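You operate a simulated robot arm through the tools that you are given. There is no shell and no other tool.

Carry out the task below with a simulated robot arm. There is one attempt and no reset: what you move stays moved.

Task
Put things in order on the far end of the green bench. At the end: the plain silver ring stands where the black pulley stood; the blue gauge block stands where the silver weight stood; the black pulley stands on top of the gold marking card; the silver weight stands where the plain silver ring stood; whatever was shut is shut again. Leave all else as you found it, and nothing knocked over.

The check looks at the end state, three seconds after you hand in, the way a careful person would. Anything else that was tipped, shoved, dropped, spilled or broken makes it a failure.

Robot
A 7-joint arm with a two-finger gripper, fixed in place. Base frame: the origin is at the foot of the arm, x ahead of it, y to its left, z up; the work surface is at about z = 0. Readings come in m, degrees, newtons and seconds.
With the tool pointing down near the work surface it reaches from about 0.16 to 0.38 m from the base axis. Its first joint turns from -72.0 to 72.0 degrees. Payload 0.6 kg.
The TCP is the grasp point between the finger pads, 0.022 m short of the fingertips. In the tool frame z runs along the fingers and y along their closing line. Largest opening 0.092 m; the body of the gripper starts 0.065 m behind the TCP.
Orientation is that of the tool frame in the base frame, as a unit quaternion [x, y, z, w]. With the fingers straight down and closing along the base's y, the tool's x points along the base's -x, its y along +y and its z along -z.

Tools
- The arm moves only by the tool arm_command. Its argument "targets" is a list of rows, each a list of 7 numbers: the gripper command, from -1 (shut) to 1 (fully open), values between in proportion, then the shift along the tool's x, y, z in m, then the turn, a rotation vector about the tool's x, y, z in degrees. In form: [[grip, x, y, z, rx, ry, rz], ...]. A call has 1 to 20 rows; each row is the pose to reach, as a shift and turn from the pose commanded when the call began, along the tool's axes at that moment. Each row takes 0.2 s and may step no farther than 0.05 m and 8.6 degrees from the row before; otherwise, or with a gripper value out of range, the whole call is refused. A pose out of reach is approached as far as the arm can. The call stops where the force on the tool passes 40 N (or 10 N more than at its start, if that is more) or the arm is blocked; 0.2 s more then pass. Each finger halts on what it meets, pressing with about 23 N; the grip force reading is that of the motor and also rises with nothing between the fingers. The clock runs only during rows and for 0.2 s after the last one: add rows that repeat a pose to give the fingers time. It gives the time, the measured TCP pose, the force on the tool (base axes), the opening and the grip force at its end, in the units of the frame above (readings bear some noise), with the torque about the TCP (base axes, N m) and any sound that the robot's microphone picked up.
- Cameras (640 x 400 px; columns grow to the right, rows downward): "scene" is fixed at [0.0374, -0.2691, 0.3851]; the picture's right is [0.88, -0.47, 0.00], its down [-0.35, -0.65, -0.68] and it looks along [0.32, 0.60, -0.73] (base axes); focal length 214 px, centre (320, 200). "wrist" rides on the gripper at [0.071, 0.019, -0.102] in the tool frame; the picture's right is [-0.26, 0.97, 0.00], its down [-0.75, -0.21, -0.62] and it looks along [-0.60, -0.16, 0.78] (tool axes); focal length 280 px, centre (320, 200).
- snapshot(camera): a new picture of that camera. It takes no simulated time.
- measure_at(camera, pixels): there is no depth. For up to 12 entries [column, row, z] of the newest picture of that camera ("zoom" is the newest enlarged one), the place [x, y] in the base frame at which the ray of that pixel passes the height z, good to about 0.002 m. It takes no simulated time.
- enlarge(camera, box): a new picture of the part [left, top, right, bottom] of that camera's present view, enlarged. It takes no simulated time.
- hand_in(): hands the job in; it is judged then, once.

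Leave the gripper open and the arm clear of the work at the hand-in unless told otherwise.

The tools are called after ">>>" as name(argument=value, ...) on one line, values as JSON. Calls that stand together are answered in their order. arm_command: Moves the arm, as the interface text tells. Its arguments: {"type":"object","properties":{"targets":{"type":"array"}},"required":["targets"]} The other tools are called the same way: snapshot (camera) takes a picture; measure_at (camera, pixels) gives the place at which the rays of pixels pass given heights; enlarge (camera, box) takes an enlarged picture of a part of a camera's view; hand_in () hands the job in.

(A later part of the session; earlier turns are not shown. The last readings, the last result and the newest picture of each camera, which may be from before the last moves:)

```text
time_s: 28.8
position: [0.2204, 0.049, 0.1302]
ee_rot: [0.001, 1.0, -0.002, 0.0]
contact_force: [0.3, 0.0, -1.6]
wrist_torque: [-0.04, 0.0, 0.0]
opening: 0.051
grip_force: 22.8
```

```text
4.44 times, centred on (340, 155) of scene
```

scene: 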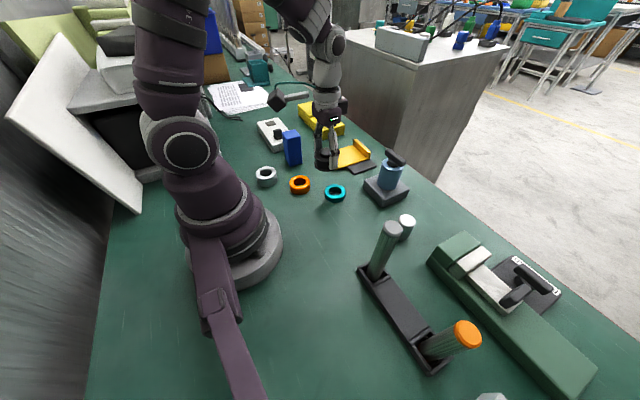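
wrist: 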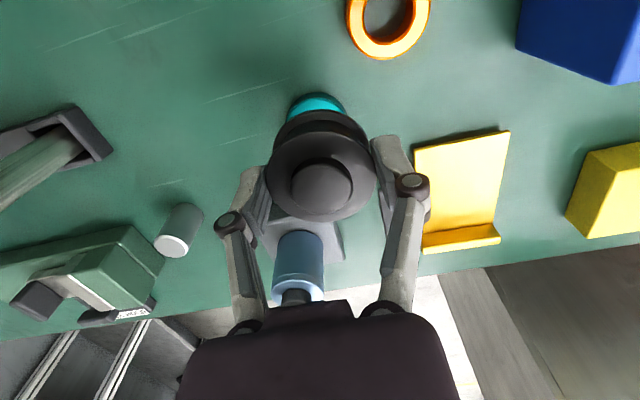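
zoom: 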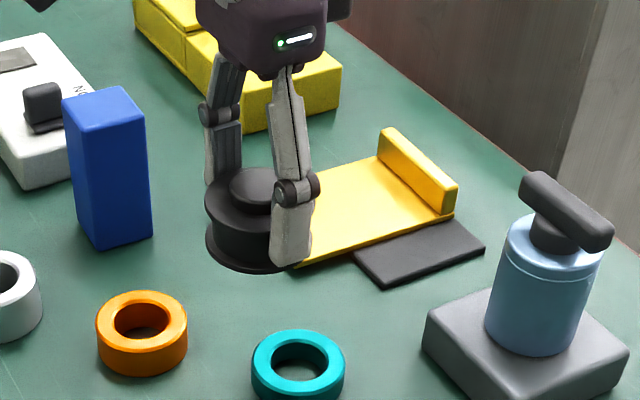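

The gold plate seems slightly raised with a dark card partly under it. I'll raise the pulley by 7 cm so the scene camera has a clear view of the card.

>>> arm_command(targets=[[-1, 0, 0, -0.005, 0, 0, 0], [-1, 0, 0, -0.015, 0, 0, 0], [-1, 0, 0, -0.027, 0, 0, 0], [-1, 0, 0, -0.04, 0, 0, 0], [-1, 0, 0, -0.053, 0, 0, 0], [-1, 0, 0, -0.064, 0, 0, 0], [-1, 0, 0, -0.07, 0, 0, 0]])

>>> enlarge(camera="scene", box=[310, 125, 390, 185])

>>> enlarge(camera="wrist", box=[380, 90, 540, 230])

```text
time_s: 30.4
position: [0.2211, 0.0489, 0.1992]
ee_rot: [0.001, 1.0, -0.003, 0.002]
contact_force: [0.7, -0.6, -0.9]
wrist_torque: [-0.01, -0.03, 0.01]
opening: 0.0512
grip_force: 22.6
```

```text
6.67 times, centred on (350, 155) of scene
```

zoom: 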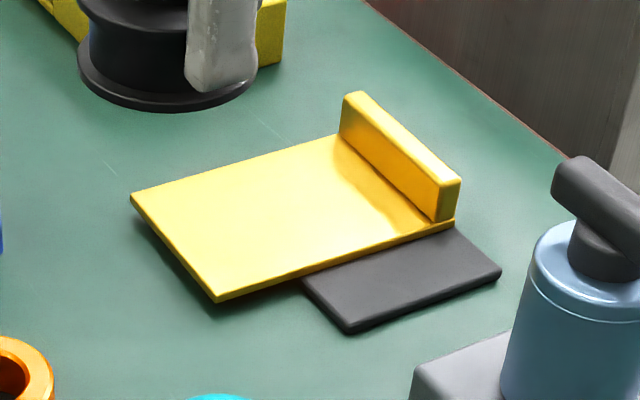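

```text
2.86 times, centred on (460, 160) of wrist
```

zoom: 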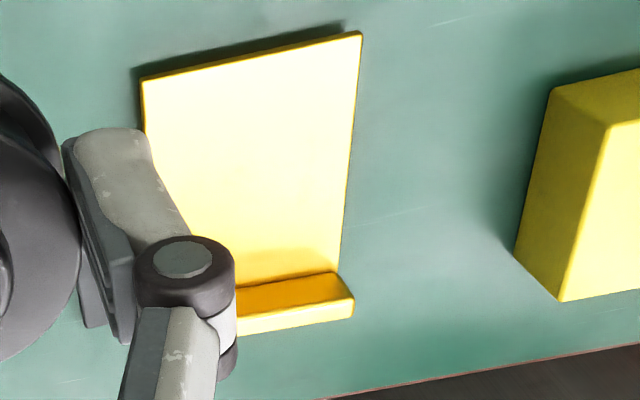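

The card lies on a dark slab under its far half; its near edge overhangs with shadow beneath. The pulley must therefore go over the slab, near the lip. I'll triangulate corner heights using both views.

>>> measure_at(camera="scene", pixels=[[321.65, 154.5, 0.0], [321.65, 154.5, 0.01], [321.65, 154.5, 0.02], [334.5, 170, 0.0], [334.5, 170, 0.01], [334.5, 170, 0.02], [353.7, 174.9, 0.0], [353.7, 174.9, 0.008], [377, 165.5, 0.0], [377, 165.5, 0.008], [347.5, 167.5, 0.0], [347.5, 167.5, 0.008]])

>>> measure_at(camera="wrist", pixels=[[398.05, 117.3, 0.0], [398.05, 117.3, 0.01], [398.05, 117.3, 0.02], [474.35, 101.55, 0.0], [474.35, 101.55, 0.01], [474.35, 101.55, 0.02], [467, 185, 0.01], [467, 185, 0.02], [471, 197, 0.02]])

```text
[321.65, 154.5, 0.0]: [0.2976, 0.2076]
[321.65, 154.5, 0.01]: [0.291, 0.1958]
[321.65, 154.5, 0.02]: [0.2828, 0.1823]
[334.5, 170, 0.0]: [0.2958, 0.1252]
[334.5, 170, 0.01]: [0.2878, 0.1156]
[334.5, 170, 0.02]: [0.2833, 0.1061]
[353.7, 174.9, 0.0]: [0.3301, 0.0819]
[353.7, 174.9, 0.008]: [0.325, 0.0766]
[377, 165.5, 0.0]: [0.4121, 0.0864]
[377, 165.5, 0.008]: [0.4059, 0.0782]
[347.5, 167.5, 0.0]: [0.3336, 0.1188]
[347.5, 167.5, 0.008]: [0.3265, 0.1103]
```

```text
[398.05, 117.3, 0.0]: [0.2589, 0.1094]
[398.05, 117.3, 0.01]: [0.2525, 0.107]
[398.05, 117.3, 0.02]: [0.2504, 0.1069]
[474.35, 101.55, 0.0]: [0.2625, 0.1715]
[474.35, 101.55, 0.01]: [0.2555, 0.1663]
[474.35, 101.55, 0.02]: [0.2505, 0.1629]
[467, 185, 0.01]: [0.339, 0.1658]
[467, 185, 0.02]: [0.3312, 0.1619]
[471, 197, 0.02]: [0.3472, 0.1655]
```

Near edge of card top is at z≈0.008; slab x 0.33–0.41. I'll target the pulley at (0.345, 0.146), over the slab and short of the lip (inner face ≈0.395). Moving above it at z≈0.10.

>>> arm_command(targets=[[-1, -0.004, 0.003, 0.002, 0, 0, 0], [-1, -0.012, 0.009, 0.006, 0, 0, 0], [-1, -0.022, 0.017, 0.012, 0, 0, 0], [-1, -0.033, 0.026, 0.02, 0, 0, 0], [-1, -0.044, 0.035, 0.028, 0, 0, 0], [-1, -0.055, 0.044, 0.036, 0, 0, 0], [-1, -0.066, 0.053, 0.044, 0, 0, 0], [-1, -0.077, 0.062, 0.052, 0, 0, 0], [-1, -0.088, 0.07, 0.06, 0, 0, 0], [-1, -0.099, 0.078, 0.068, 0, 0, 0], [-1, -0.109, 0.086, 0.076, 0, 0, 0], [-1, -0.118, 0.093, 0.084, 0, 0, 0], [-1, -0.123, 0.097, 0.092, 0, 0, 0], [-1, -0.124, 0.097, 0.097, 0, 0, 0], [-1, -0.124, 0.097, 0.099, 0, 0, 0]])

>>> snapshot(camera="wrist")

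>>> snapshot(camera="scene")

>>> enlarge(camera="scene", box=[300, 90, 400, 180])

```text
time_s: 33.6
position: [0.3454, 0.1455, 0.101]
ee_rot: [0.001, 1.0, -0.001, 0.001]
contact_force: [-0.3, -1.0, -0.8]
wrist_torque: [0.03, -0.01, 0.01]
opening: 0.051
grip_force: 23.4
```

```text
taken
```

wrist: 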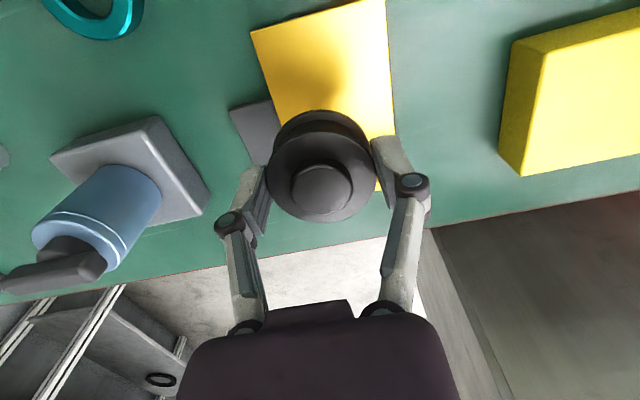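

```text
taken
```

scene: 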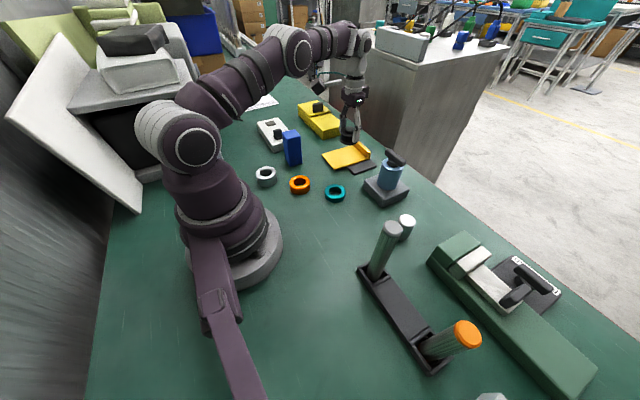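

```text
4.44 times, centred on (350, 135) of scene
```

zoom: 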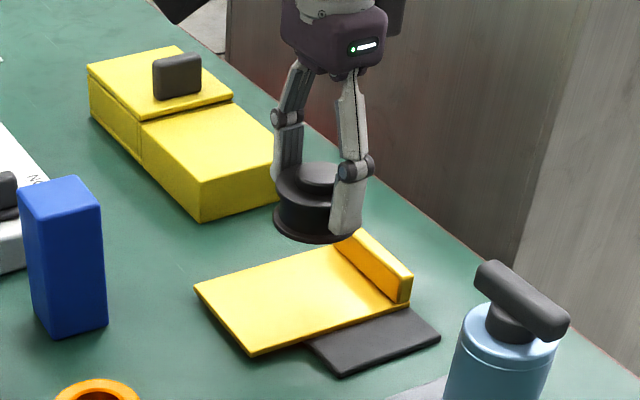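

Checking the lip's inner bottom edge position (zoom (378,308) and (334,264)) before lowering.

>>> measure_at(camera="zoom", pixels=[[378, 306, 0.008], [334, 266, 0.008], [398, 303, 0.008], [412, 273, 0.03], [400, 281, 0.03], [254, 354, 0.008], [194, 288, 0.008], [352, 233, 0.03], [344, 375, 0.0], [439, 339, 0.0]])

```text
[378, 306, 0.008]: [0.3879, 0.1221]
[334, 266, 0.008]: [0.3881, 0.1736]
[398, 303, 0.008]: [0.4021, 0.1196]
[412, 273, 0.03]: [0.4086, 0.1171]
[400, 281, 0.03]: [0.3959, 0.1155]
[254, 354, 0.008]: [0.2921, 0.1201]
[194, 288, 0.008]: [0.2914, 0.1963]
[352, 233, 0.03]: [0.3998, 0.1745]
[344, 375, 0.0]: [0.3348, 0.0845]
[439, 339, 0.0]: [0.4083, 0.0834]
```

Lip inner face x≈0.39; pulley far edge will be ≈0.371, clear. Lowering to z≈0.046, then in fine steps.

>>> arm_command(targets=[[-1, 0, 0, 0.006, 0, 0, 0], [-1, 0, 0, 0.014, 0, 0, 0], [-1, 0, 0, 0.023, 0, 0, 0], [-1, 0, 0, 0.032, 0, 0, 0], [-1, 0, 0, 0.041, 0, 0, 0], [-1, 0, 0, 0.048, 0, 0, 0], [-1, 0, 0, 0.053, 0, 0, 0], [-1, 0, 0, 0.055, 0, 0, 0], [-1, 0, 0, 0.055, 0, 0, 0]])

>>> enlarge(camera="scene", box=[310, 110, 400, 180])

>>> snapshot(camera="wrist")

```text
time_s: 35.6
position: [0.3451, 0.146, 0.0446]
ee_rot: [0.001, 1.0, -0.001, 0.001]
contact_force: [-0.1, -0.2, -2.0]
wrist_torque: [-0.04, 0.0, 0.02]
opening: 0.051
grip_force: 23.2
```

```text
5.71 times, centred on (355, 145) of scene
```

zoom: 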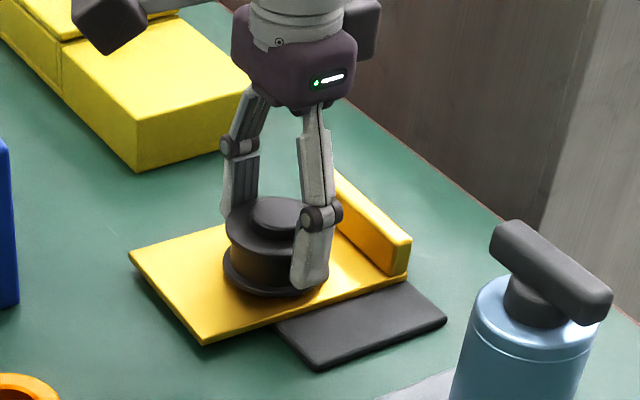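

```text
taken
```

wrist: 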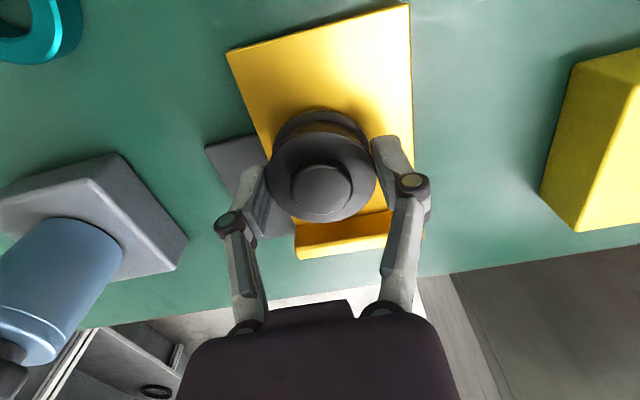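

Nicely above the card. Lowering in ~1.5 mm steps while watching the force.

>>> arm_command(targets=[[-1, 0, 0, 0.0015, 0, 0, 0], [-1, 0, 0, 0.003, 0, 0, 0], [-1, 0, 0, 0.003, 0, 0, 0]])

>>> arm_command(targets=[[-1, 0, 0, 0.001, 0, 0, 0], [-1, 0, 0, 0.0015, 0, 0, 0], [-1, 0, 0, 0.0015, 0, 0, 0]])

```text
time_s: 36.4
position: [0.3459, 0.1449, 0.0429]
ee_rot: [0.001, 1.0, -0.002, 0.001]
contact_force: [-0.1, -0.2, -1.9]
wrist_torque: [0.0, 0.0, 0.03]
opening: 0.0512
grip_force: 22.4
```

```text
time_s: 37.2
position: [0.3451, 0.1449, 0.0405]
ee_rot: [0.001, 1.0, -0.002, 0.001]
contact_force: [0.6, 0.0, -0.5]
wrist_torque: [0.03, -0.02, 0.0]
opening: 0.0512
grip_force: 22.5
```

>>> arm_command(targets=[[-1, 0, 0, 0.001, 0, 0, 0], [-1, 0, 0, 0.001, 0, 0, 0]])

>>> arm_command(targets=[[-1, 0, 0, 0.001, 0, 0, 0], [-1, 0, 0, 0.001, 0, 0, 0]])

```text
time_s: 37.8
position: [0.3462, 0.1455, 0.0409]
ee_rot: [0.001, 1.0, -0.001, 0.002]
contact_force: [-1.7, -2.9, 13.9]
wrist_torque: [-0.01, -0.02, -0.09]
opening: 0.051
grip_force: 23.0
```

```text
time_s: 38.4
position: [0.3457, 0.1449, 0.0395]
ee_rot: [0.001, 1.0, -0.001, 0.001]
contact_force: [5.0, -1.7, 13.6]
wrist_torque: [0.03, -0.18, -0.01]
opening: 0.0509
grip_force: 23.1
```

Contact reached (+13.6 N). Relieving by 1 mm, then opening slowly.

>>> arm_command(targets=[[-1, 0, 0, -0.001, 0, 0, 0], [0.15, 0, 0, -0.001, 0, 0, 0], [0.25, 0, 0, -0.001, 0, 0, 0], [0.4, 0, 0, -0.001, 0, 0, 0], [0.6, 0, 0, -0.001, 0, 0, 0], [0.6, 0, 0, -0.001, 0, 0, 0]])

>>> enlarge(camera="scene", box=[310, 110, 400, 180])

>>> snapshot(camera="wrist")

```text
time_s: 39.8
position: [0.3458, 0.1457, 0.0402]
ee_rot: [0.0, 1.0, -0.002, 0.002]
contact_force: [-0.9, -0.2, -0.5]
wrist_torque: [0.05, 0.0, -0.01]
opening: 0.0737
grip_force: 0.0
```

```text
5.71 times, centred on (355, 145) of scene
```

zoom: 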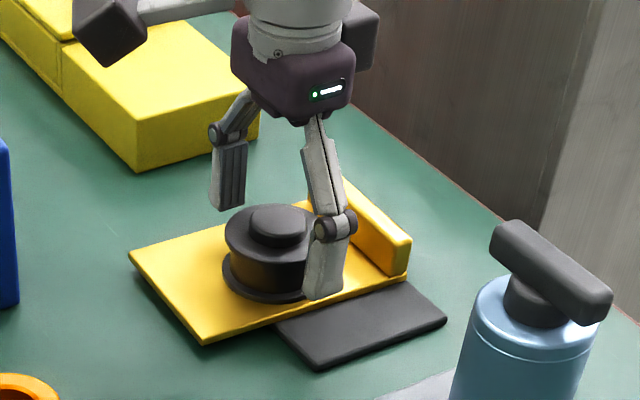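

```text
taken
```

wrist: 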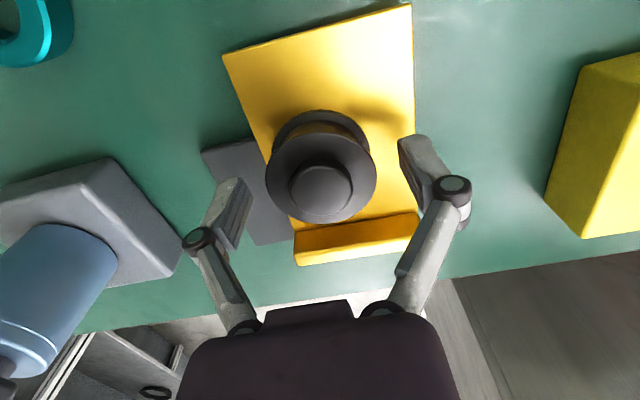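

Pulley stands level on the gold card. Rising straight up, opening fully once above it.

>>> arm_command(targets=[[0.6, 0, 0, -0.005, 0, 0, 0], [0.6, 0, 0, -0.015, 0, 0, 0], [0.6, 0, 0, -0.03, 0, 0, 0], [0.6, 0, 0, -0.055, 0, 0, 0], [1, 0, 0, -0.085, 0, 0, 0], [1, 0, 0, -0.12, 0, 0, 0], [1, 0, 0, -0.14, 0, 0, 0]])

>>> snapshot(camera="wrist")

>>> enlarge(camera="scene", box=[310, 110, 400, 180])

```text
time_s: 41.4
position: [0.3392, 0.1453, 0.1691]
ee_rot: [0.001, 1.0, -0.002, 0.001]
contact_force: [-0.4, 1.1, -0.1]
wrist_torque: [-0.03, 0.01, 0.03]
opening: 0.0919
grip_force: 0.1
out of reach, approached as far as the arm can: row 7
```

```text
taken
```

wrist: 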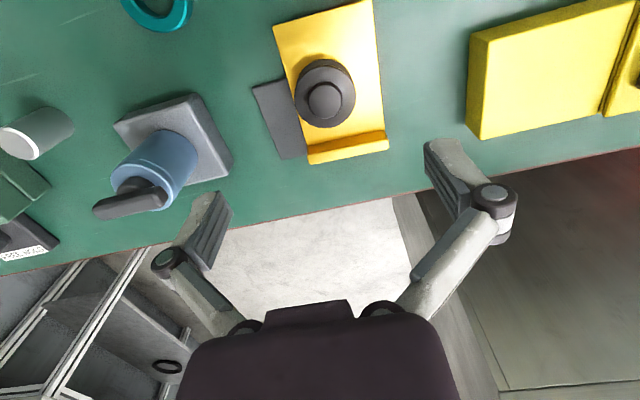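

```text
5.71 times, centred on (355, 145) of scene
```

zoom: 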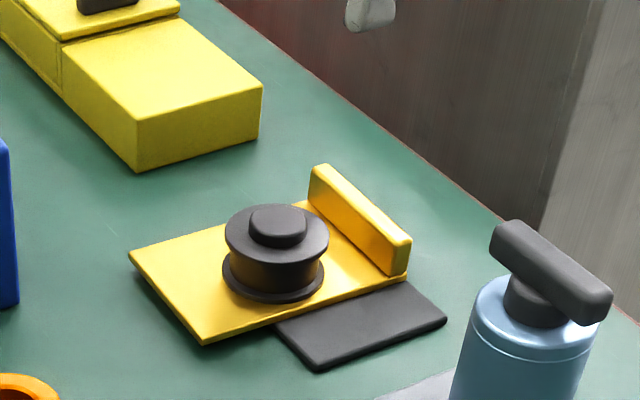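

Pulley stands well on the card. Now going to hover over the silver ring near (0.112, 0.172), z≈0.16.

>>> arm_command(targets=[[1, 0.02, 0.002, 0.005, 0, 0, 0], [1, 0.05, 0.005, 0.01, 0, 0, 0], [1, 0.08, 0.01, 0.015, 0, 0, 0], [1, 0.11, 0.014, 0.02, 0, 0, 0], [1, 0.14, 0.018, 0.02, 0, 0, 0], [1, 0.17, 0.021, 0.02, 0, 0, 0], [1, 0.2, 0.024, 0.02, 0, 0, 0], [1, 0.225, 0.026, 0.02, 0, 0, 0], [1, 0.2325, 0.026, 0.02, 0, 0, 0], [1, 0.2325, 0.026, 0.02, 0, 0, 0]])

>>> snapshot(camera="wrist")

>>> snapshot(camera="scene")

```text
time_s: 43.6
position: [0.106, 0.1699, 0.1491]
ee_rot: [0.001, 1.0, -0.002, 0.001]
contact_force: [-0.8, -0.2, 1.1]
wrist_torque: [0.01, -0.02, -0.01]
opening: 0.0921
grip_force: 0.2
```

```text
taken
```

wrist: 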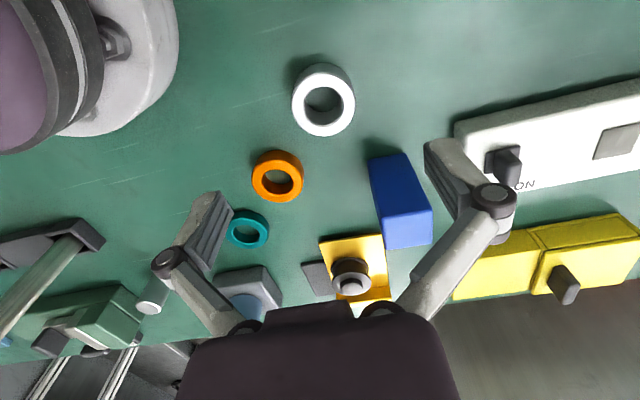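

```text
taken
```

scene: 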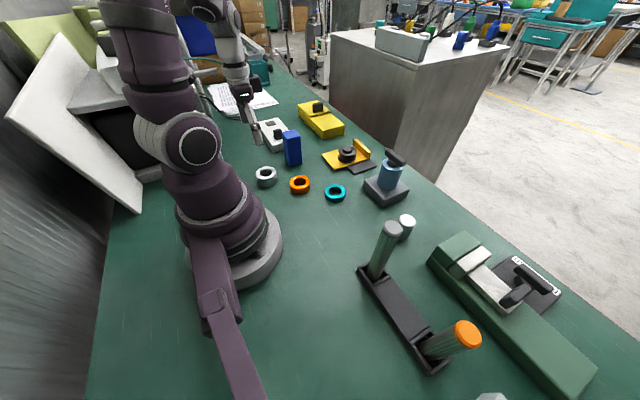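

Silver ring at wrist (323,100). Enlarging for exact outline.

>>> enlarge(camera="wrist", box=[270, 50, 390, 150])

>>> enlarge(camera="scene", box=[240, 155, 300, 200])

>>> enlarge(camera="wrist", box=[440, 80, 640, 220])

```text
4.00 times, centred on (330, 100) of wrist
```

zoom: 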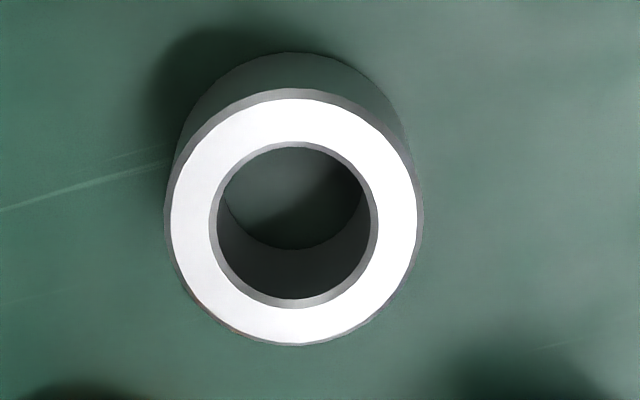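

```text
8.89 times, centred on (270, 178) of scene
```

zoom: 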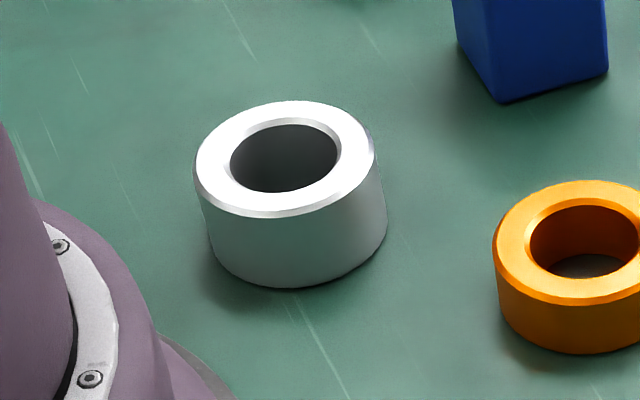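

```text
2.86 times, centred on (540, 150) of wrist
```

zoom: 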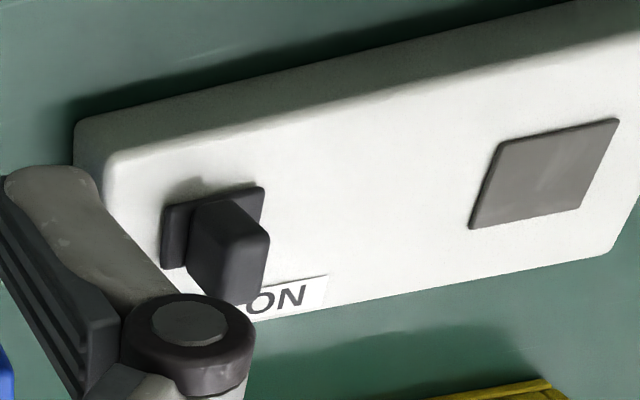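

>>> measure_at(camera="wrist", pixels=[[323.5, 104.2, 0.015], [323.5, 104.2, 0.02], [323.5, 104.2, 0.025], [323.5, 104.2, 0.03], [291.2, 104.5, 0.025], [355.5, 104.5, 0.025], [323.5, 72.5, 0.025], [323.5, 136, 0.025]])

>>> measure_at(camera="scene", pixels=[[266.2, 172.8, 0.015], [266.2, 172.8, 0.02], [266.2, 172.8, 0.025], [266.2, 172.8, 0.03]])

```text
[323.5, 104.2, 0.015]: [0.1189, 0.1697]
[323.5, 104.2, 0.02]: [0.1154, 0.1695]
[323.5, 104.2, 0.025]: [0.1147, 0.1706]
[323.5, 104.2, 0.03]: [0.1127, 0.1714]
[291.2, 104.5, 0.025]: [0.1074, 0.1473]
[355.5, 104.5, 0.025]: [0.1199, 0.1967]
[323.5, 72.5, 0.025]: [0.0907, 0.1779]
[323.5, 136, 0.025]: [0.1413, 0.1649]
```

```text
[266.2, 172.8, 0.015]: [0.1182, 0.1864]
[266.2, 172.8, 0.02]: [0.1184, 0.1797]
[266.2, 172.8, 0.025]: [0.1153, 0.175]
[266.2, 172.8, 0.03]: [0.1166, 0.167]
```

Ring centre ≈ (0.1145, 0.1705), height ≈ 0.028, diameter ≈ 0.05. Descending to z≈0.031 around it.

>>> arm_command(targets=[[1, -0.0085, 0.001, 0.02, 0, 0, 0], [1, -0.0085, 0.001, 0.045, 0, 0, 0], [1, -0.0085, 0.001, 0.07, 0, 0, 0], [1, -0.0085, 0.001, 0.09, 0, 0, 0], [1, -0.0085, 0.001, 0.107, 0, 0, 0], [1, -0.0085, 0.001, 0.117, 0, 0, 0], [1, -0.0085, 0.001, 0.118, 0, 0, 0]])

>>> snapshot(camera="wrist")

>>> snapshot(camera="scene")

```text
time_s: 45.2
position: [0.1158, 0.1712, 0.0302]
ee_rot: [0.001, 1.0, -0.002, 0.001]
contact_force: [-0.7, -1.0, 0.1]
wrist_torque: [0.02, -0.03, 0.03]
opening: 0.0922
grip_force: 0.0
```

```text
taken
```

wrist: 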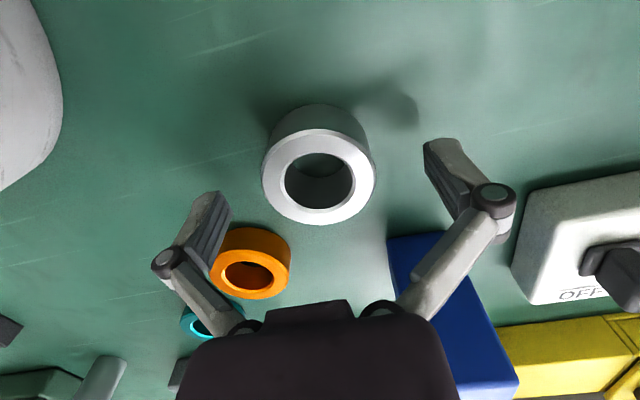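

```text
taken
```

scene: 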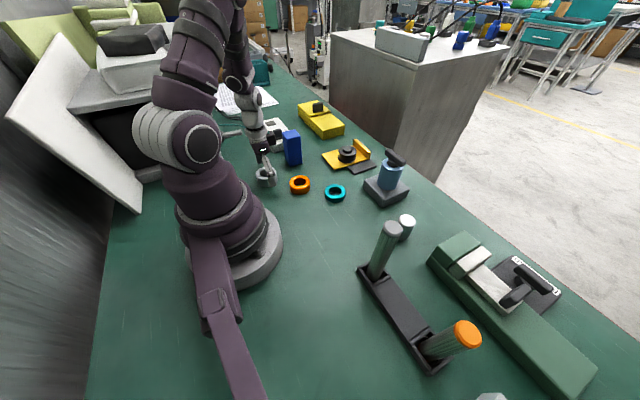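

>>> measure_at(camera="wrist", pixels=[[319, 177, 0.026], [319, 177, 0.028], [319, 177, 0.03], [320, 180, 0.028], [262, 180, 0.028], [376, 180, 0.028]])

```text
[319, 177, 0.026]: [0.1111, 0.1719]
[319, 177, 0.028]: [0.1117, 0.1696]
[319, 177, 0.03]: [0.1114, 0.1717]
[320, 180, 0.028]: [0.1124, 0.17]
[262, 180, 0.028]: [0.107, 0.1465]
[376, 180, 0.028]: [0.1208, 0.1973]
```

Ring centre reads (0.112, 0.171); shifting 3.5 mm inward, then closing gradually.

>>> arm_command(targets=[[1, 0.0035, -0.0005, 0, 0, 0, 0], [0.6, 0.0035, -0.0005, 0, 0, 0, 0], [0.4, 0.0035, -0.0005, 0, 0, 0, 0], [0.2, 0.0035, -0.0005, 0, 0, 0, 0], [0.1, 0.0035, -0.0005, 0, 0, 0, 0], [-0.3, 0.0035, -0.0005, 0, 0, 0, 0], [-1, 0.0035, -0.0005, 0, 0, 0, 0], [-1, 0.0035, -0.0005, 0, 0, 0, 0], [-1, 0.0035, -0.0005, 0, 0, 0, 0]])

>>> enlarge(camera="wrist", box=[160, 80, 480, 280])

>>> measure_at(camera="zoom", pixels=[[320, 200, 0.028]])

```text
time_s: 47.2
position: [0.1113, 0.1693, 0.0287]
ee_rot: [0.001, 1.0, -0.002, 0.001]
contact_force: [-1.8, -4.2, 11.1]
wrist_torque: [-0.08, 0.0, -0.05]
opening: 0.0508
grip_force: 22.7
```

```text
2.00 times, centred on (320, 180) of wrist
```

zoom: 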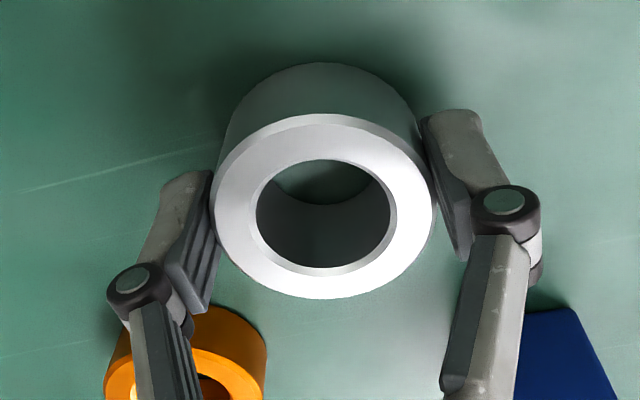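

```text
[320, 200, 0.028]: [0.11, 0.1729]
```

Gripped (opening 0.0508). Lifting slowly: first tiny steps.

>>> arm_command(targets=[[-1, 0, 0, -0.002, 0, 0, 0], [-1, 0, 0, -0.002, 0, 0, 0], [-1, 0, 0, -0.004, 0, 0, 0], [-1, 0, 0, -0.006, 0, 0, 0], [-1, 0, 0, -0.009, 0, 0, 0], [-1, 0, 0, -0.012, 0, 0, 0], [-1, 0, 0, -0.012, 0, 0, 0]])

>>> enlarge(camera="wrist", box=[160, 80, 480, 280])

```text
time_s: 48.8
position: [0.1118, 0.1704, 0.0425]
ee_rot: [0.001, 1.0, -0.002, 0.0]
contact_force: [-0.9, 1.3, -0.2]
wrist_torque: [0.01, 0.01, 0.03]
opening: 0.0512
grip_force: 23.3
```

```text
2.00 times, centred on (320, 180) of wrist
```

zoom: 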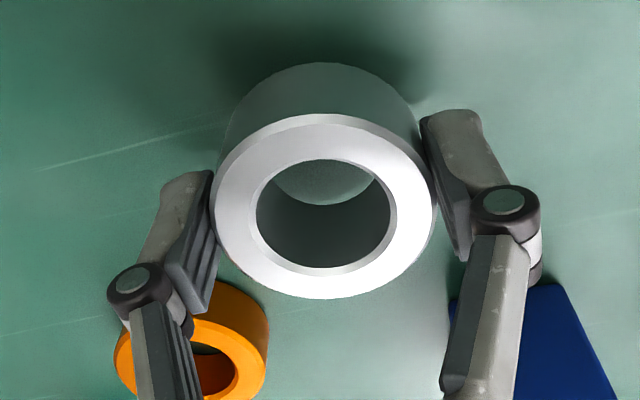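

Held firmly. Lifting on to z≈0.12.

>>> arm_command(targets=[[-1, 0, 0, -0.004, 0, 0, 0], [-1, 0, 0, -0.012, 0, 0, 0], [-1, 0, 0, -0.022, 0, 0, 0], [-1, 0, 0, -0.033, 0, 0, 0], [-1, 0, 0, -0.044, 0, 0, 0], [-1, 0, 0, -0.055, 0, 0, 0], [-1, 0, 0, -0.066, 0, 0, 0], [-1, 0, 0, -0.074, 0, 0, 0], [-1, 0, 0, -0.078, 0, 0, 0]])

>>> snapshot(camera="wrist")

>>> snapshot(camera="scene")

```text
time_s: 50.8
position: [0.1121, 0.1706, 0.1204]
ee_rot: [0.001, 1.0, -0.002, 0.001]
contact_force: [0.9, 0.2, -0.5]
wrist_torque: [0.04, -0.02, -0.03]
opening: 0.0509
grip_force: 22.3
```

```text
taken
```

wrist: 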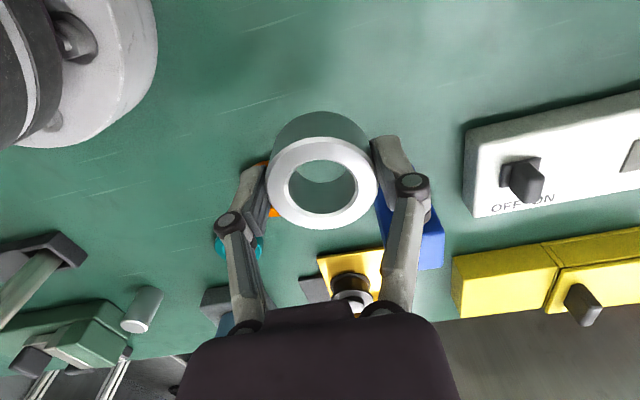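

```text
taken
```

scene: 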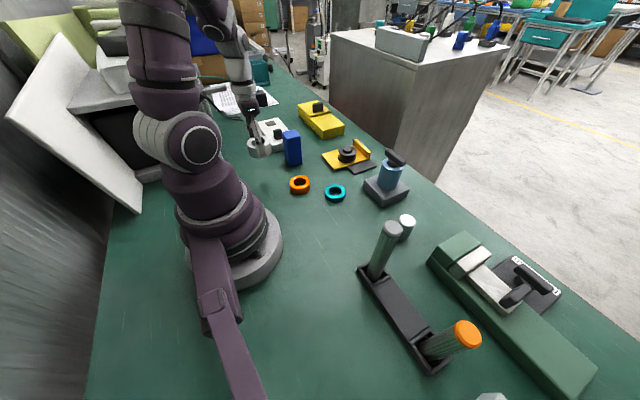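

Ring held, clear of everything. Carrying along an inner arc to above the old pulley place (0.1285, −0.2235).

>>> arm_command(targets=[[-1, -0.004, -0.006, 0, 0, 0, 0], [-1, -0.013, -0.019, 0, 0, 0, 0], [-1, -0.024, -0.036, 0, 0, 0, 0], [-1, -0.035, -0.053, 0, 0, 0, 0], [-1, -0.046, -0.071, 0, 0, 0, 0], [-1, -0.054, -0.091, 0, 0, 0, 0], [-1, -0.06, -0.112, 0, 0, 0, 0], [-1, -0.065, -0.133, 0, 0, 0, 0], [-1, -0.068, -0.154, 0, 0, 0, 0], [-1, -0.068, -0.175, 0, 0, 0, 0], [-1, -0.066, -0.196, 0, 0, 0, 0], [-1, -0.063, -0.217, 0, 0, 0, 0], [-1, -0.06, -0.238, 0, 0, 0, 0], [-1, -0.055, -0.259, 0, 0, 0, 0], [-1, -0.049, -0.28, 0, 0, 0, 0], [-1, -0.043, -0.301, 0, 0, 0, 0], [-1, -0.037, -0.322, 0, 0, 0, 0], [-1, -0.031, -0.342, 0, 0, 0, 0], [-1, -0.025, -0.36, 0, 0, 0, 0], [-1, -0.021, -0.372, 0, 0, 0, 0]])

>>> arm_command(targets=[[-1, 0.002, -0.009, 0, 0, 0, 0], [-1, 0.004, -0.018, 0, 0, 0, 0], [-1, 0.0045, -0.022, 0, 0, 0, 0], [-1, 0.0045, -0.022, 0, 0, 0, 0]])

>>> snapshot(camera="wrist")

>>> snapshot(camera="scene")

```text
time_s: 55.0
position: [0.1318, -0.2009, 0.1215]
ee_rot: [0.0, 1.0, -0.001, 0.002]
contact_force: [-0.6, 0.9, -1.0]
wrist_torque: [-0.02, -0.02, -0.01]
opening: 0.0515
grip_force: 23.2
```

```text
time_s: 56.0
position: [0.1269, -0.2231, 0.1214]
ee_rot: [0.0, 1.0, -0.001, 0.001]
contact_force: [-0.2, -0.1, -1.0]
wrist_torque: [0.0, 0.0, -0.03]
opening: 0.0513
grip_force: 22.5
```

```text
taken
```

wrist: 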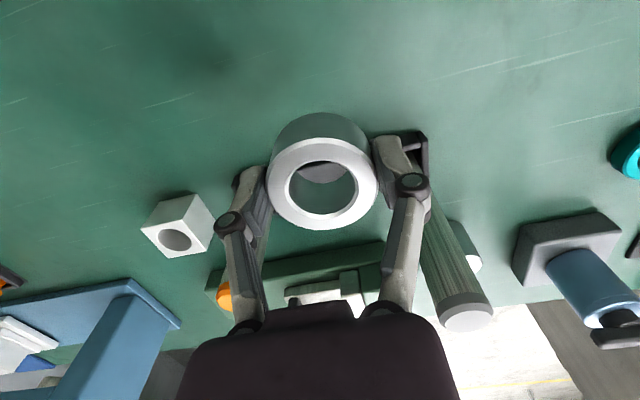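

```text
taken
```

scene: 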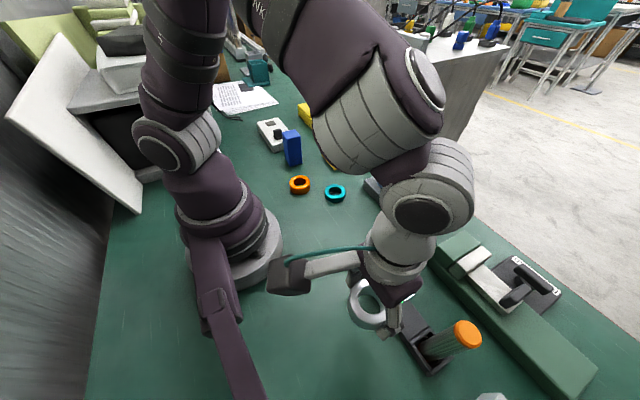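

Above the place. Descending to z≈0.034 with a 1 mm x correction.

>>> arm_command(targets=[[-1, -0.001, 0, 0.006, 0, 0, 0], [-1, -0.001, 0, 0.016, 0, 0, 0], [-1, -0.001, 0, 0.028, 0, 0, 0], [-1, -0.001, 0, 0.04, 0, 0, 0], [-1, -0.001, 0, 0.052, 0, 0, 0], [-1, -0.001, 0, 0.064, 0, 0, 0], [-1, -0.001, 0, 0.075, 0, 0, 0], [-1, -0.001, 0, 0.083, 0, 0, 0], [-1, -0.001, 0, 0.087, 0, 0, 0], [-1, -0.001, 0, 0.087, 0, 0, 0]])

>>> arm_command(targets=[[-1, 0, 0, 0.001, 0, 0, 0], [-1, 0, 0, 0.002, 0, 0, 0], [-1, 0, 0, 0.002, 0, 0, 0]])

>>> arm_command(targets=[[-1, 0, 0, 0.001, 0, 0, 0], [-1, 0, 0, 0.001, 0, 0, 0]])

```text
time_s: 58.2
position: [0.1284, -0.2244, 0.0339]
ee_rot: [0.001, 1.0, -0.002, 0.001]
contact_force: [0.0, -0.7, -1.0]
wrist_torque: [-0.05, -0.01, -0.04]
opening: 0.0511
grip_force: 23.4
```

```text
time_s: 59.0
position: [0.1283, -0.223, 0.0317]
ee_rot: [0.001, 1.0, -0.002, 0.0]
contact_force: [0.2, 0.0, -1.4]
wrist_torque: [0.01, 0.02, 0.02]
opening: 0.0509
grip_force: 23.2
```

```text
time_s: 59.6
position: [0.1282, -0.2246, 0.0307]
ee_rot: [0.002, 1.0, -0.001, 0.001]
contact_force: [0.2, 0.2, -0.6]
wrist_torque: [0.02, 0.01, 0.0]
opening: 0.051
grip_force: 22.7
```

No contact yet at z≈0.031. Continuing by 0.7–1 mm.

>>> arm_command(targets=[[-1, 0, 0, 0.001, 0, 0, 0], [-1, 0, 0, 0.001, 0, 0, 0]])

>>> arm_command(targets=[[-1, 0, 0, 0.0007, 0, 0, 0], [-1, 0, 0, 0.0007, 0, 0, 0]])

```text
time_s: 60.2
position: [0.1287, -0.224, 0.03]
ee_rot: [0.001, 1.0, -0.002, 0.001]
contact_force: [-0.8, 2.7, 9.7]
wrist_torque: [0.05, -0.11, 0.04]
opening: 0.0512
grip_force: 23.4
```

```text
time_s: 60.8
position: [0.1272, -0.2223, 0.0299]
ee_rot: [0.001, 1.0, 0.0, 0.001]
contact_force: [-0.9, 3.3, 12.3]
wrist_torque: [0.07, -0.02, 0.0]
opening: 0.0512
grip_force: 22.8
```

Contact at z≈0.030 (+12 N). Relieving 1 mm and opening gradually, then rising.

>>> arm_command(targets=[[-1, 0, 0, -0.001, 0, 0, 0], [0.15, 0, 0, -0.001, 0, 0, 0], [0.25, 0, 0, -0.001, 0, 0, 0], [0.4, 0, 0, -0.001, 0, 0, 0], [0.7, 0, 0, -0.001, 0, 0, 0], [0.9, 0, 0, -0.001, 0, 0, 0], [0.9, 0, 0, -0.001, 0, 0, 0]])

>>> snapshot(camera="wrist")

>>> measure_at(camera="wrist", pixels=[[320, 180, 0.028]])

```text
time_s: 62.4
position: [0.1293, -0.2231, 0.0291]
ee_rot: [0.0, 1.0, -0.002, 0.001]
contact_force: [-0.8, 0.8, 0.2]
wrist_torque: [-0.03, -0.01, 0.01]
opening: 0.0875
grip_force: 0.0
```

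```text
taken
```

wrist: 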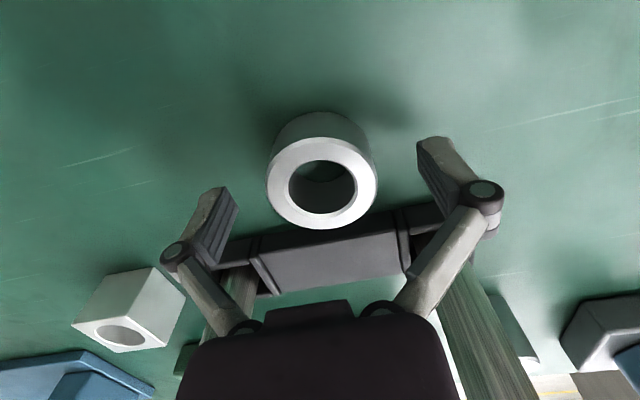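

```text
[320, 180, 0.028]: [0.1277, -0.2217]
```

Ring stands in the pulley's place. Rising to z≈0.2, then travelling over to the weight with the tool yawed −30° (rz +30).

>>> arm_command(targets=[[1, 0, 0, -0.01, 0, 0, 0], [1, 0, 0, -0.03, 0, 0, 0], [1, 0, 0, -0.06, 0, 0, 0], [1, 0, 0, -0.1, 0, 0, 0], [1, 0, 0, -0.14, 0, 0, 0], [1, 0, 0, -0.17, 0, 0, 0], [1, -0.02, 0.01, -0.175, 0, 0, 4], [1, -0.05, 0.025, -0.175, 0, 0, 9], [1, -0.08, 0.04, -0.175, 0, 0, 14], [1, -0.11, 0.055, -0.175, 0, 0, 19], [1, -0.14, 0.07, -0.175, 0, 0, 24], [1, -0.165, 0.083, -0.175, 0, 0, 28], [1, -0.177, 0.09, -0.175, 0, 0, 30], [1, -0.177, 0.09, -0.175, 0, 0, 30]])

>>> snapshot(camera="wrist")

>>> snapshot(camera="scene")

```text
time_s: 65.4
position: [0.3063, -0.1337, 0.2046]
ee_rot: [0.26, 0.966, -0.001, 0.001]
contact_force: [0.1, 0.1, -0.1]
wrist_torque: [-0.04, 0.02, 0.03]
opening: 0.0919
grip_force: 0.0
```

```text
taken
```

wrist: 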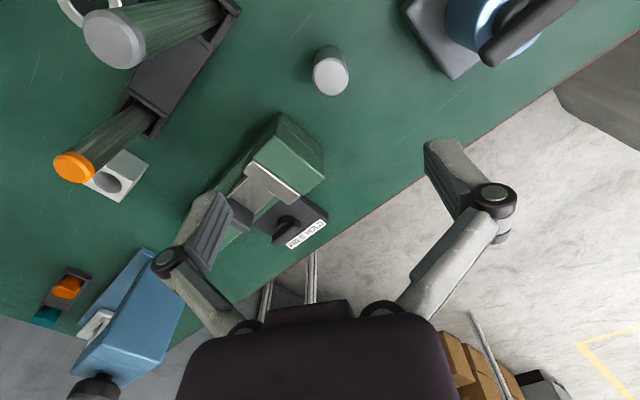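

```text
taken
```

scene: 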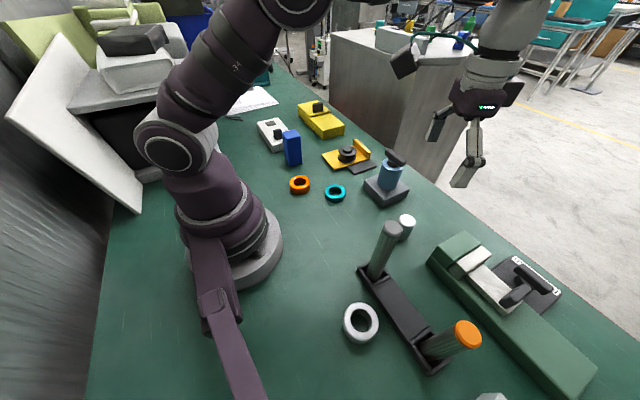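

Ring stands at scene (360,323). The weight is at wrist (331,72). Enlarging for measurements.

>>> enlarge(camera="wrist", box=[280, 30, 380, 110])

>>> enlarge(camera="scene", box=[370, 200, 440, 260])

```text
5.00 times, centred on (330, 70) of wrist
```

zoom: 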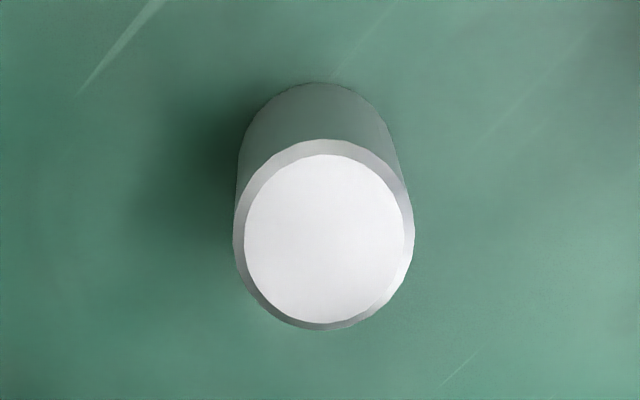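

```text
6.67 times, centred on (405, 230) of scene
```

zoom: 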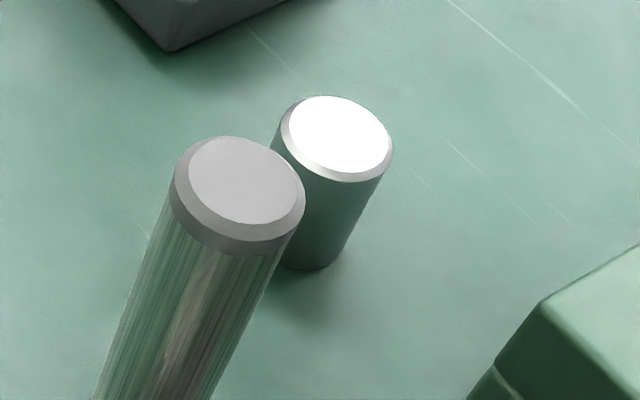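

>>> measure_at(camera="wrist", pixels=[[330.8, 77.2, 0.04], [330.8, 77.2, 0.045], [330.8, 77.2, 0.05], [330.8, 77.2, 0.055], [313, 77, 0.045], [349, 77, 0.045], [281, 112, 0.02], [281, 112, 0.04], [322, 178, 0.02], [322, 155, 0.04]])

>>> measure_at(camera="scene", pixels=[[407.25, 220.7, 0.04], [407.25, 220.7, 0.045], [407.25, 220.7, 0.05], [407.25, 220.7, 0.055], [426, 262, 0.01], [432, 258, 0.02], [463, 231, 0.05]])

```text
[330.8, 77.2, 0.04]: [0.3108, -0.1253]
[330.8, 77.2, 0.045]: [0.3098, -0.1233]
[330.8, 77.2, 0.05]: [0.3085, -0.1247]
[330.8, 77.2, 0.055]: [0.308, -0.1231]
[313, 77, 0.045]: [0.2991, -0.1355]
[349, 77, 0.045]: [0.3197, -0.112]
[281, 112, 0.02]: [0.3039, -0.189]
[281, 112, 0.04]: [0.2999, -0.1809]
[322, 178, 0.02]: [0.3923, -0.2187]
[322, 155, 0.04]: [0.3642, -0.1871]
```

```text
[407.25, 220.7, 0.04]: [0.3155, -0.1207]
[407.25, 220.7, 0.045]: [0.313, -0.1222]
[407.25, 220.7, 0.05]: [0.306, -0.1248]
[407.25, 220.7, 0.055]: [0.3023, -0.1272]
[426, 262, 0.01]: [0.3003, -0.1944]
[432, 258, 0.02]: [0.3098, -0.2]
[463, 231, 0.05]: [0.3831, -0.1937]
```

Weight centre ≈ (0.309, −0.124), height ≈ 0.047, diameter ≈ 0.032. Lowering to z≈0.11 above it with opening 0.065 for a closer check.

>>> arm_command(targets=[[1, 0.0026, 0.0097, 0.02, 0, 0, 0], [0.8, 0.0026, 0.0097, 0.05, 0, 0, 0], [0.6, 0.0026, 0.0097, 0.08, 0, 0, 0], [0.41, 0.0026, 0.0097, 0.095, 0, 0, 0], [0.41, 0.0026, 0.0097, 0.095, 0, 0, 0]])

>>> snapshot(camera="wrist")

>>> snapshot(camera="scene")

>>> enlarge(camera="wrist", box=[220, 60, 420, 200])

```text
time_s: 66.6
position: [0.3078, -0.1238, 0.1106]
ee_rot: [0.26, 0.966, -0.001, 0.002]
contact_force: [0.7, 1.1, 0.0]
wrist_torque: [-0.01, -0.01, 0.01]
opening: 0.0646
grip_force: 0.0
```

```text
taken
```

wrist: 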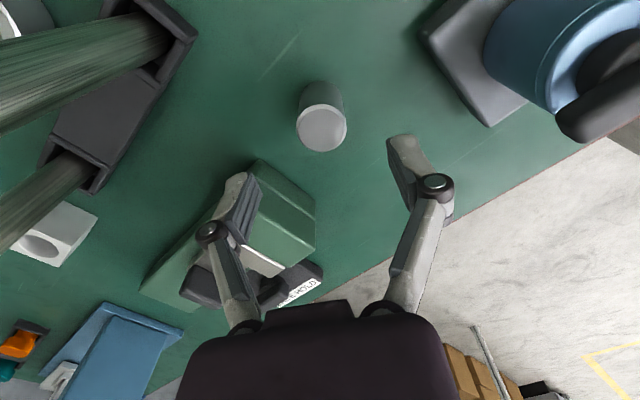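

```text
taken
```

scene: 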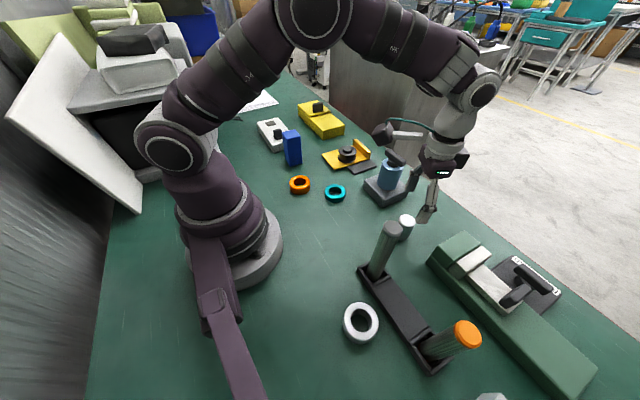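

```text
2.86 times, centred on (320, 130) of wrist
```

zoom: 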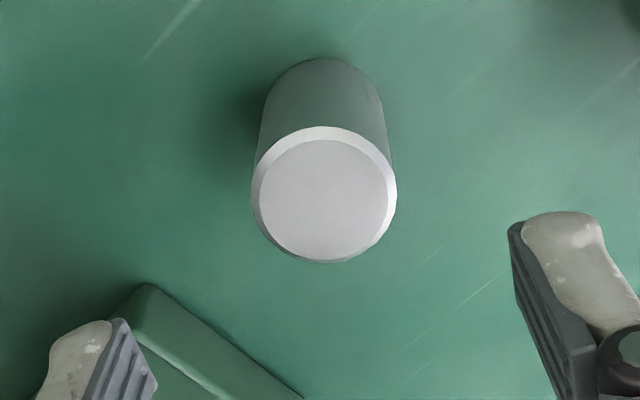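

>>> measure_at(camera="wrist", pixels=[[321.4, 128, 0.045], [321.4, 128, 0.048], [321.4, 128, 0.052], [426, 35, 0.01], [490, 125, 0.015], [560, 115, 0.08]])

>>> measure_at(camera="scene", pixels=[[402, 162, 0.08], [402, 162, 0.1], [386, 206, 0.0], [388, 152, 0.1]])

```text
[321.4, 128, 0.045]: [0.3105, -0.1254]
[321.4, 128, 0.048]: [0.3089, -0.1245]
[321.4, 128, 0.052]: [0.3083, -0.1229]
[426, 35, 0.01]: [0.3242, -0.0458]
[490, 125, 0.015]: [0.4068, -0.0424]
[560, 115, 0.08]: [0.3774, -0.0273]
```

```text
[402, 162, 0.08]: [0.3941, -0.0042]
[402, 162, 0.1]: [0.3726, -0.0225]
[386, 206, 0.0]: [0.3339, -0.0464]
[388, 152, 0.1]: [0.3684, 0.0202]
```

Weight centre (0.309, −0.1245); neighbours have >2.5 cm clearance. Descending to z≈0.032.

>>> arm_command(targets=[[0.41, -0.001, 0, 0.015, 0, 0, 0], [0.41, -0.001, 0, 0.035, 0, 0, 0], [0.41, -0.001, 0, 0.055, 0, 0, 0], [0.41, -0.001, 0, 0.07, 0, 0, 0], [0.41, -0.001, 0, 0.078, 0, 0, 0], [0.41, -0.001, 0, 0.0785, 0, 0, 0]])

>>> snapshot(camera="wrist")

>>> snapshot(camera="scene")

```text
time_s: 68.0
position: [0.3095, -0.1252, 0.0313]
ee_rot: [0.26, 0.966, -0.001, 0.001]
contact_force: [-0.6, 0.2, 0.0]
wrist_torque: [0.01, 0.04, -0.01]
opening: 0.0651
grip_force: 0.1
```

```text
taken
```

wrist: 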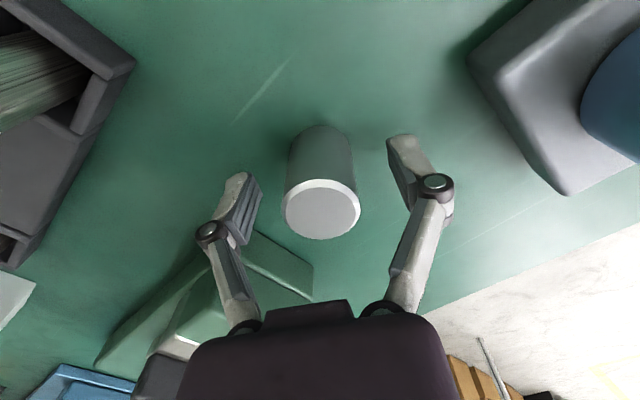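

```text
taken
```

scene: 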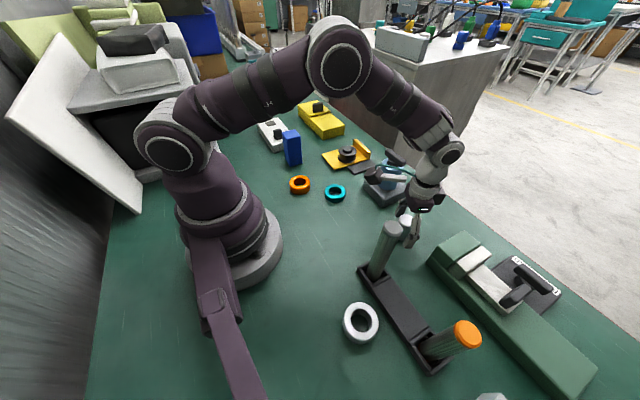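

Well centred (top at (321,209) as predicted). Closing.

>>> arm_command(targets=[[0.1, 0, 0, 0, 0, 0, 0], [-0.1, 0, 0, 0, 0, 0, 0], [-0.25, 0, 0, 0, 0, 0, 0], [-0.5, 0, 0, 0, 0, 0, 0], [-1, 0, 0, 0, 0, 0, 0], [-1, 0, 0, 0, 0, 0, 0], [-1, 0, 0, 0, 0, 0, 0]])

>>> arm_command(targets=[[-1, 0, 0, -0.002, 0, 0, 0], [-1, 0, 0, -0.002, 0, 0, 0], [-1, 0, 0, -0.004, 0, 0, 0], [-1, 0, 0, -0.006, 0, 0, 0], [-1, 0, 0, -0.009, 0, 0, 0], [-1, 0, 0, -0.012, 0, 0, 0], [-1, 0, 0, -0.012, 0, 0, 0]])

>>> snapshot(camera="wrist")

```text
time_s: 69.6
position: [0.31, -0.1239, 0.0319]
ee_rot: [0.259, 0.966, -0.001, 0.002]
contact_force: [-0.6, 2.3, 2.6]
wrist_torque: [0.05, 0.0, 0.02]
opening: 0.0312
grip_force: 23.0
```

```text
time_s: 71.2
position: [0.3088, -0.1246, 0.0442]
ee_rot: [0.26, 0.966, -0.002, 0.001]
contact_force: [0.3, 0.5, -2.6]
wrist_torque: [0.01, -0.03, 0.0]
opening: 0.0311
grip_force: 22.4
```

```text
taken
```

wrist: 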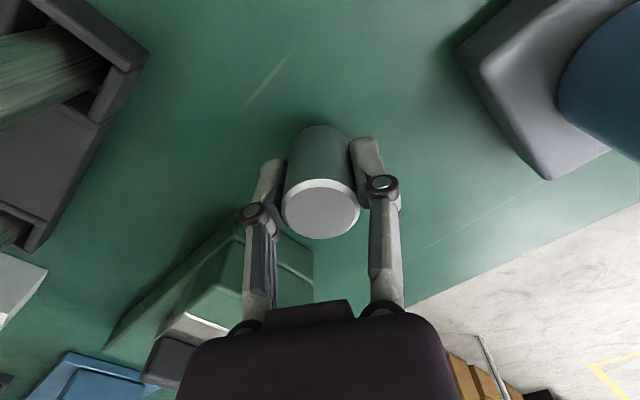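

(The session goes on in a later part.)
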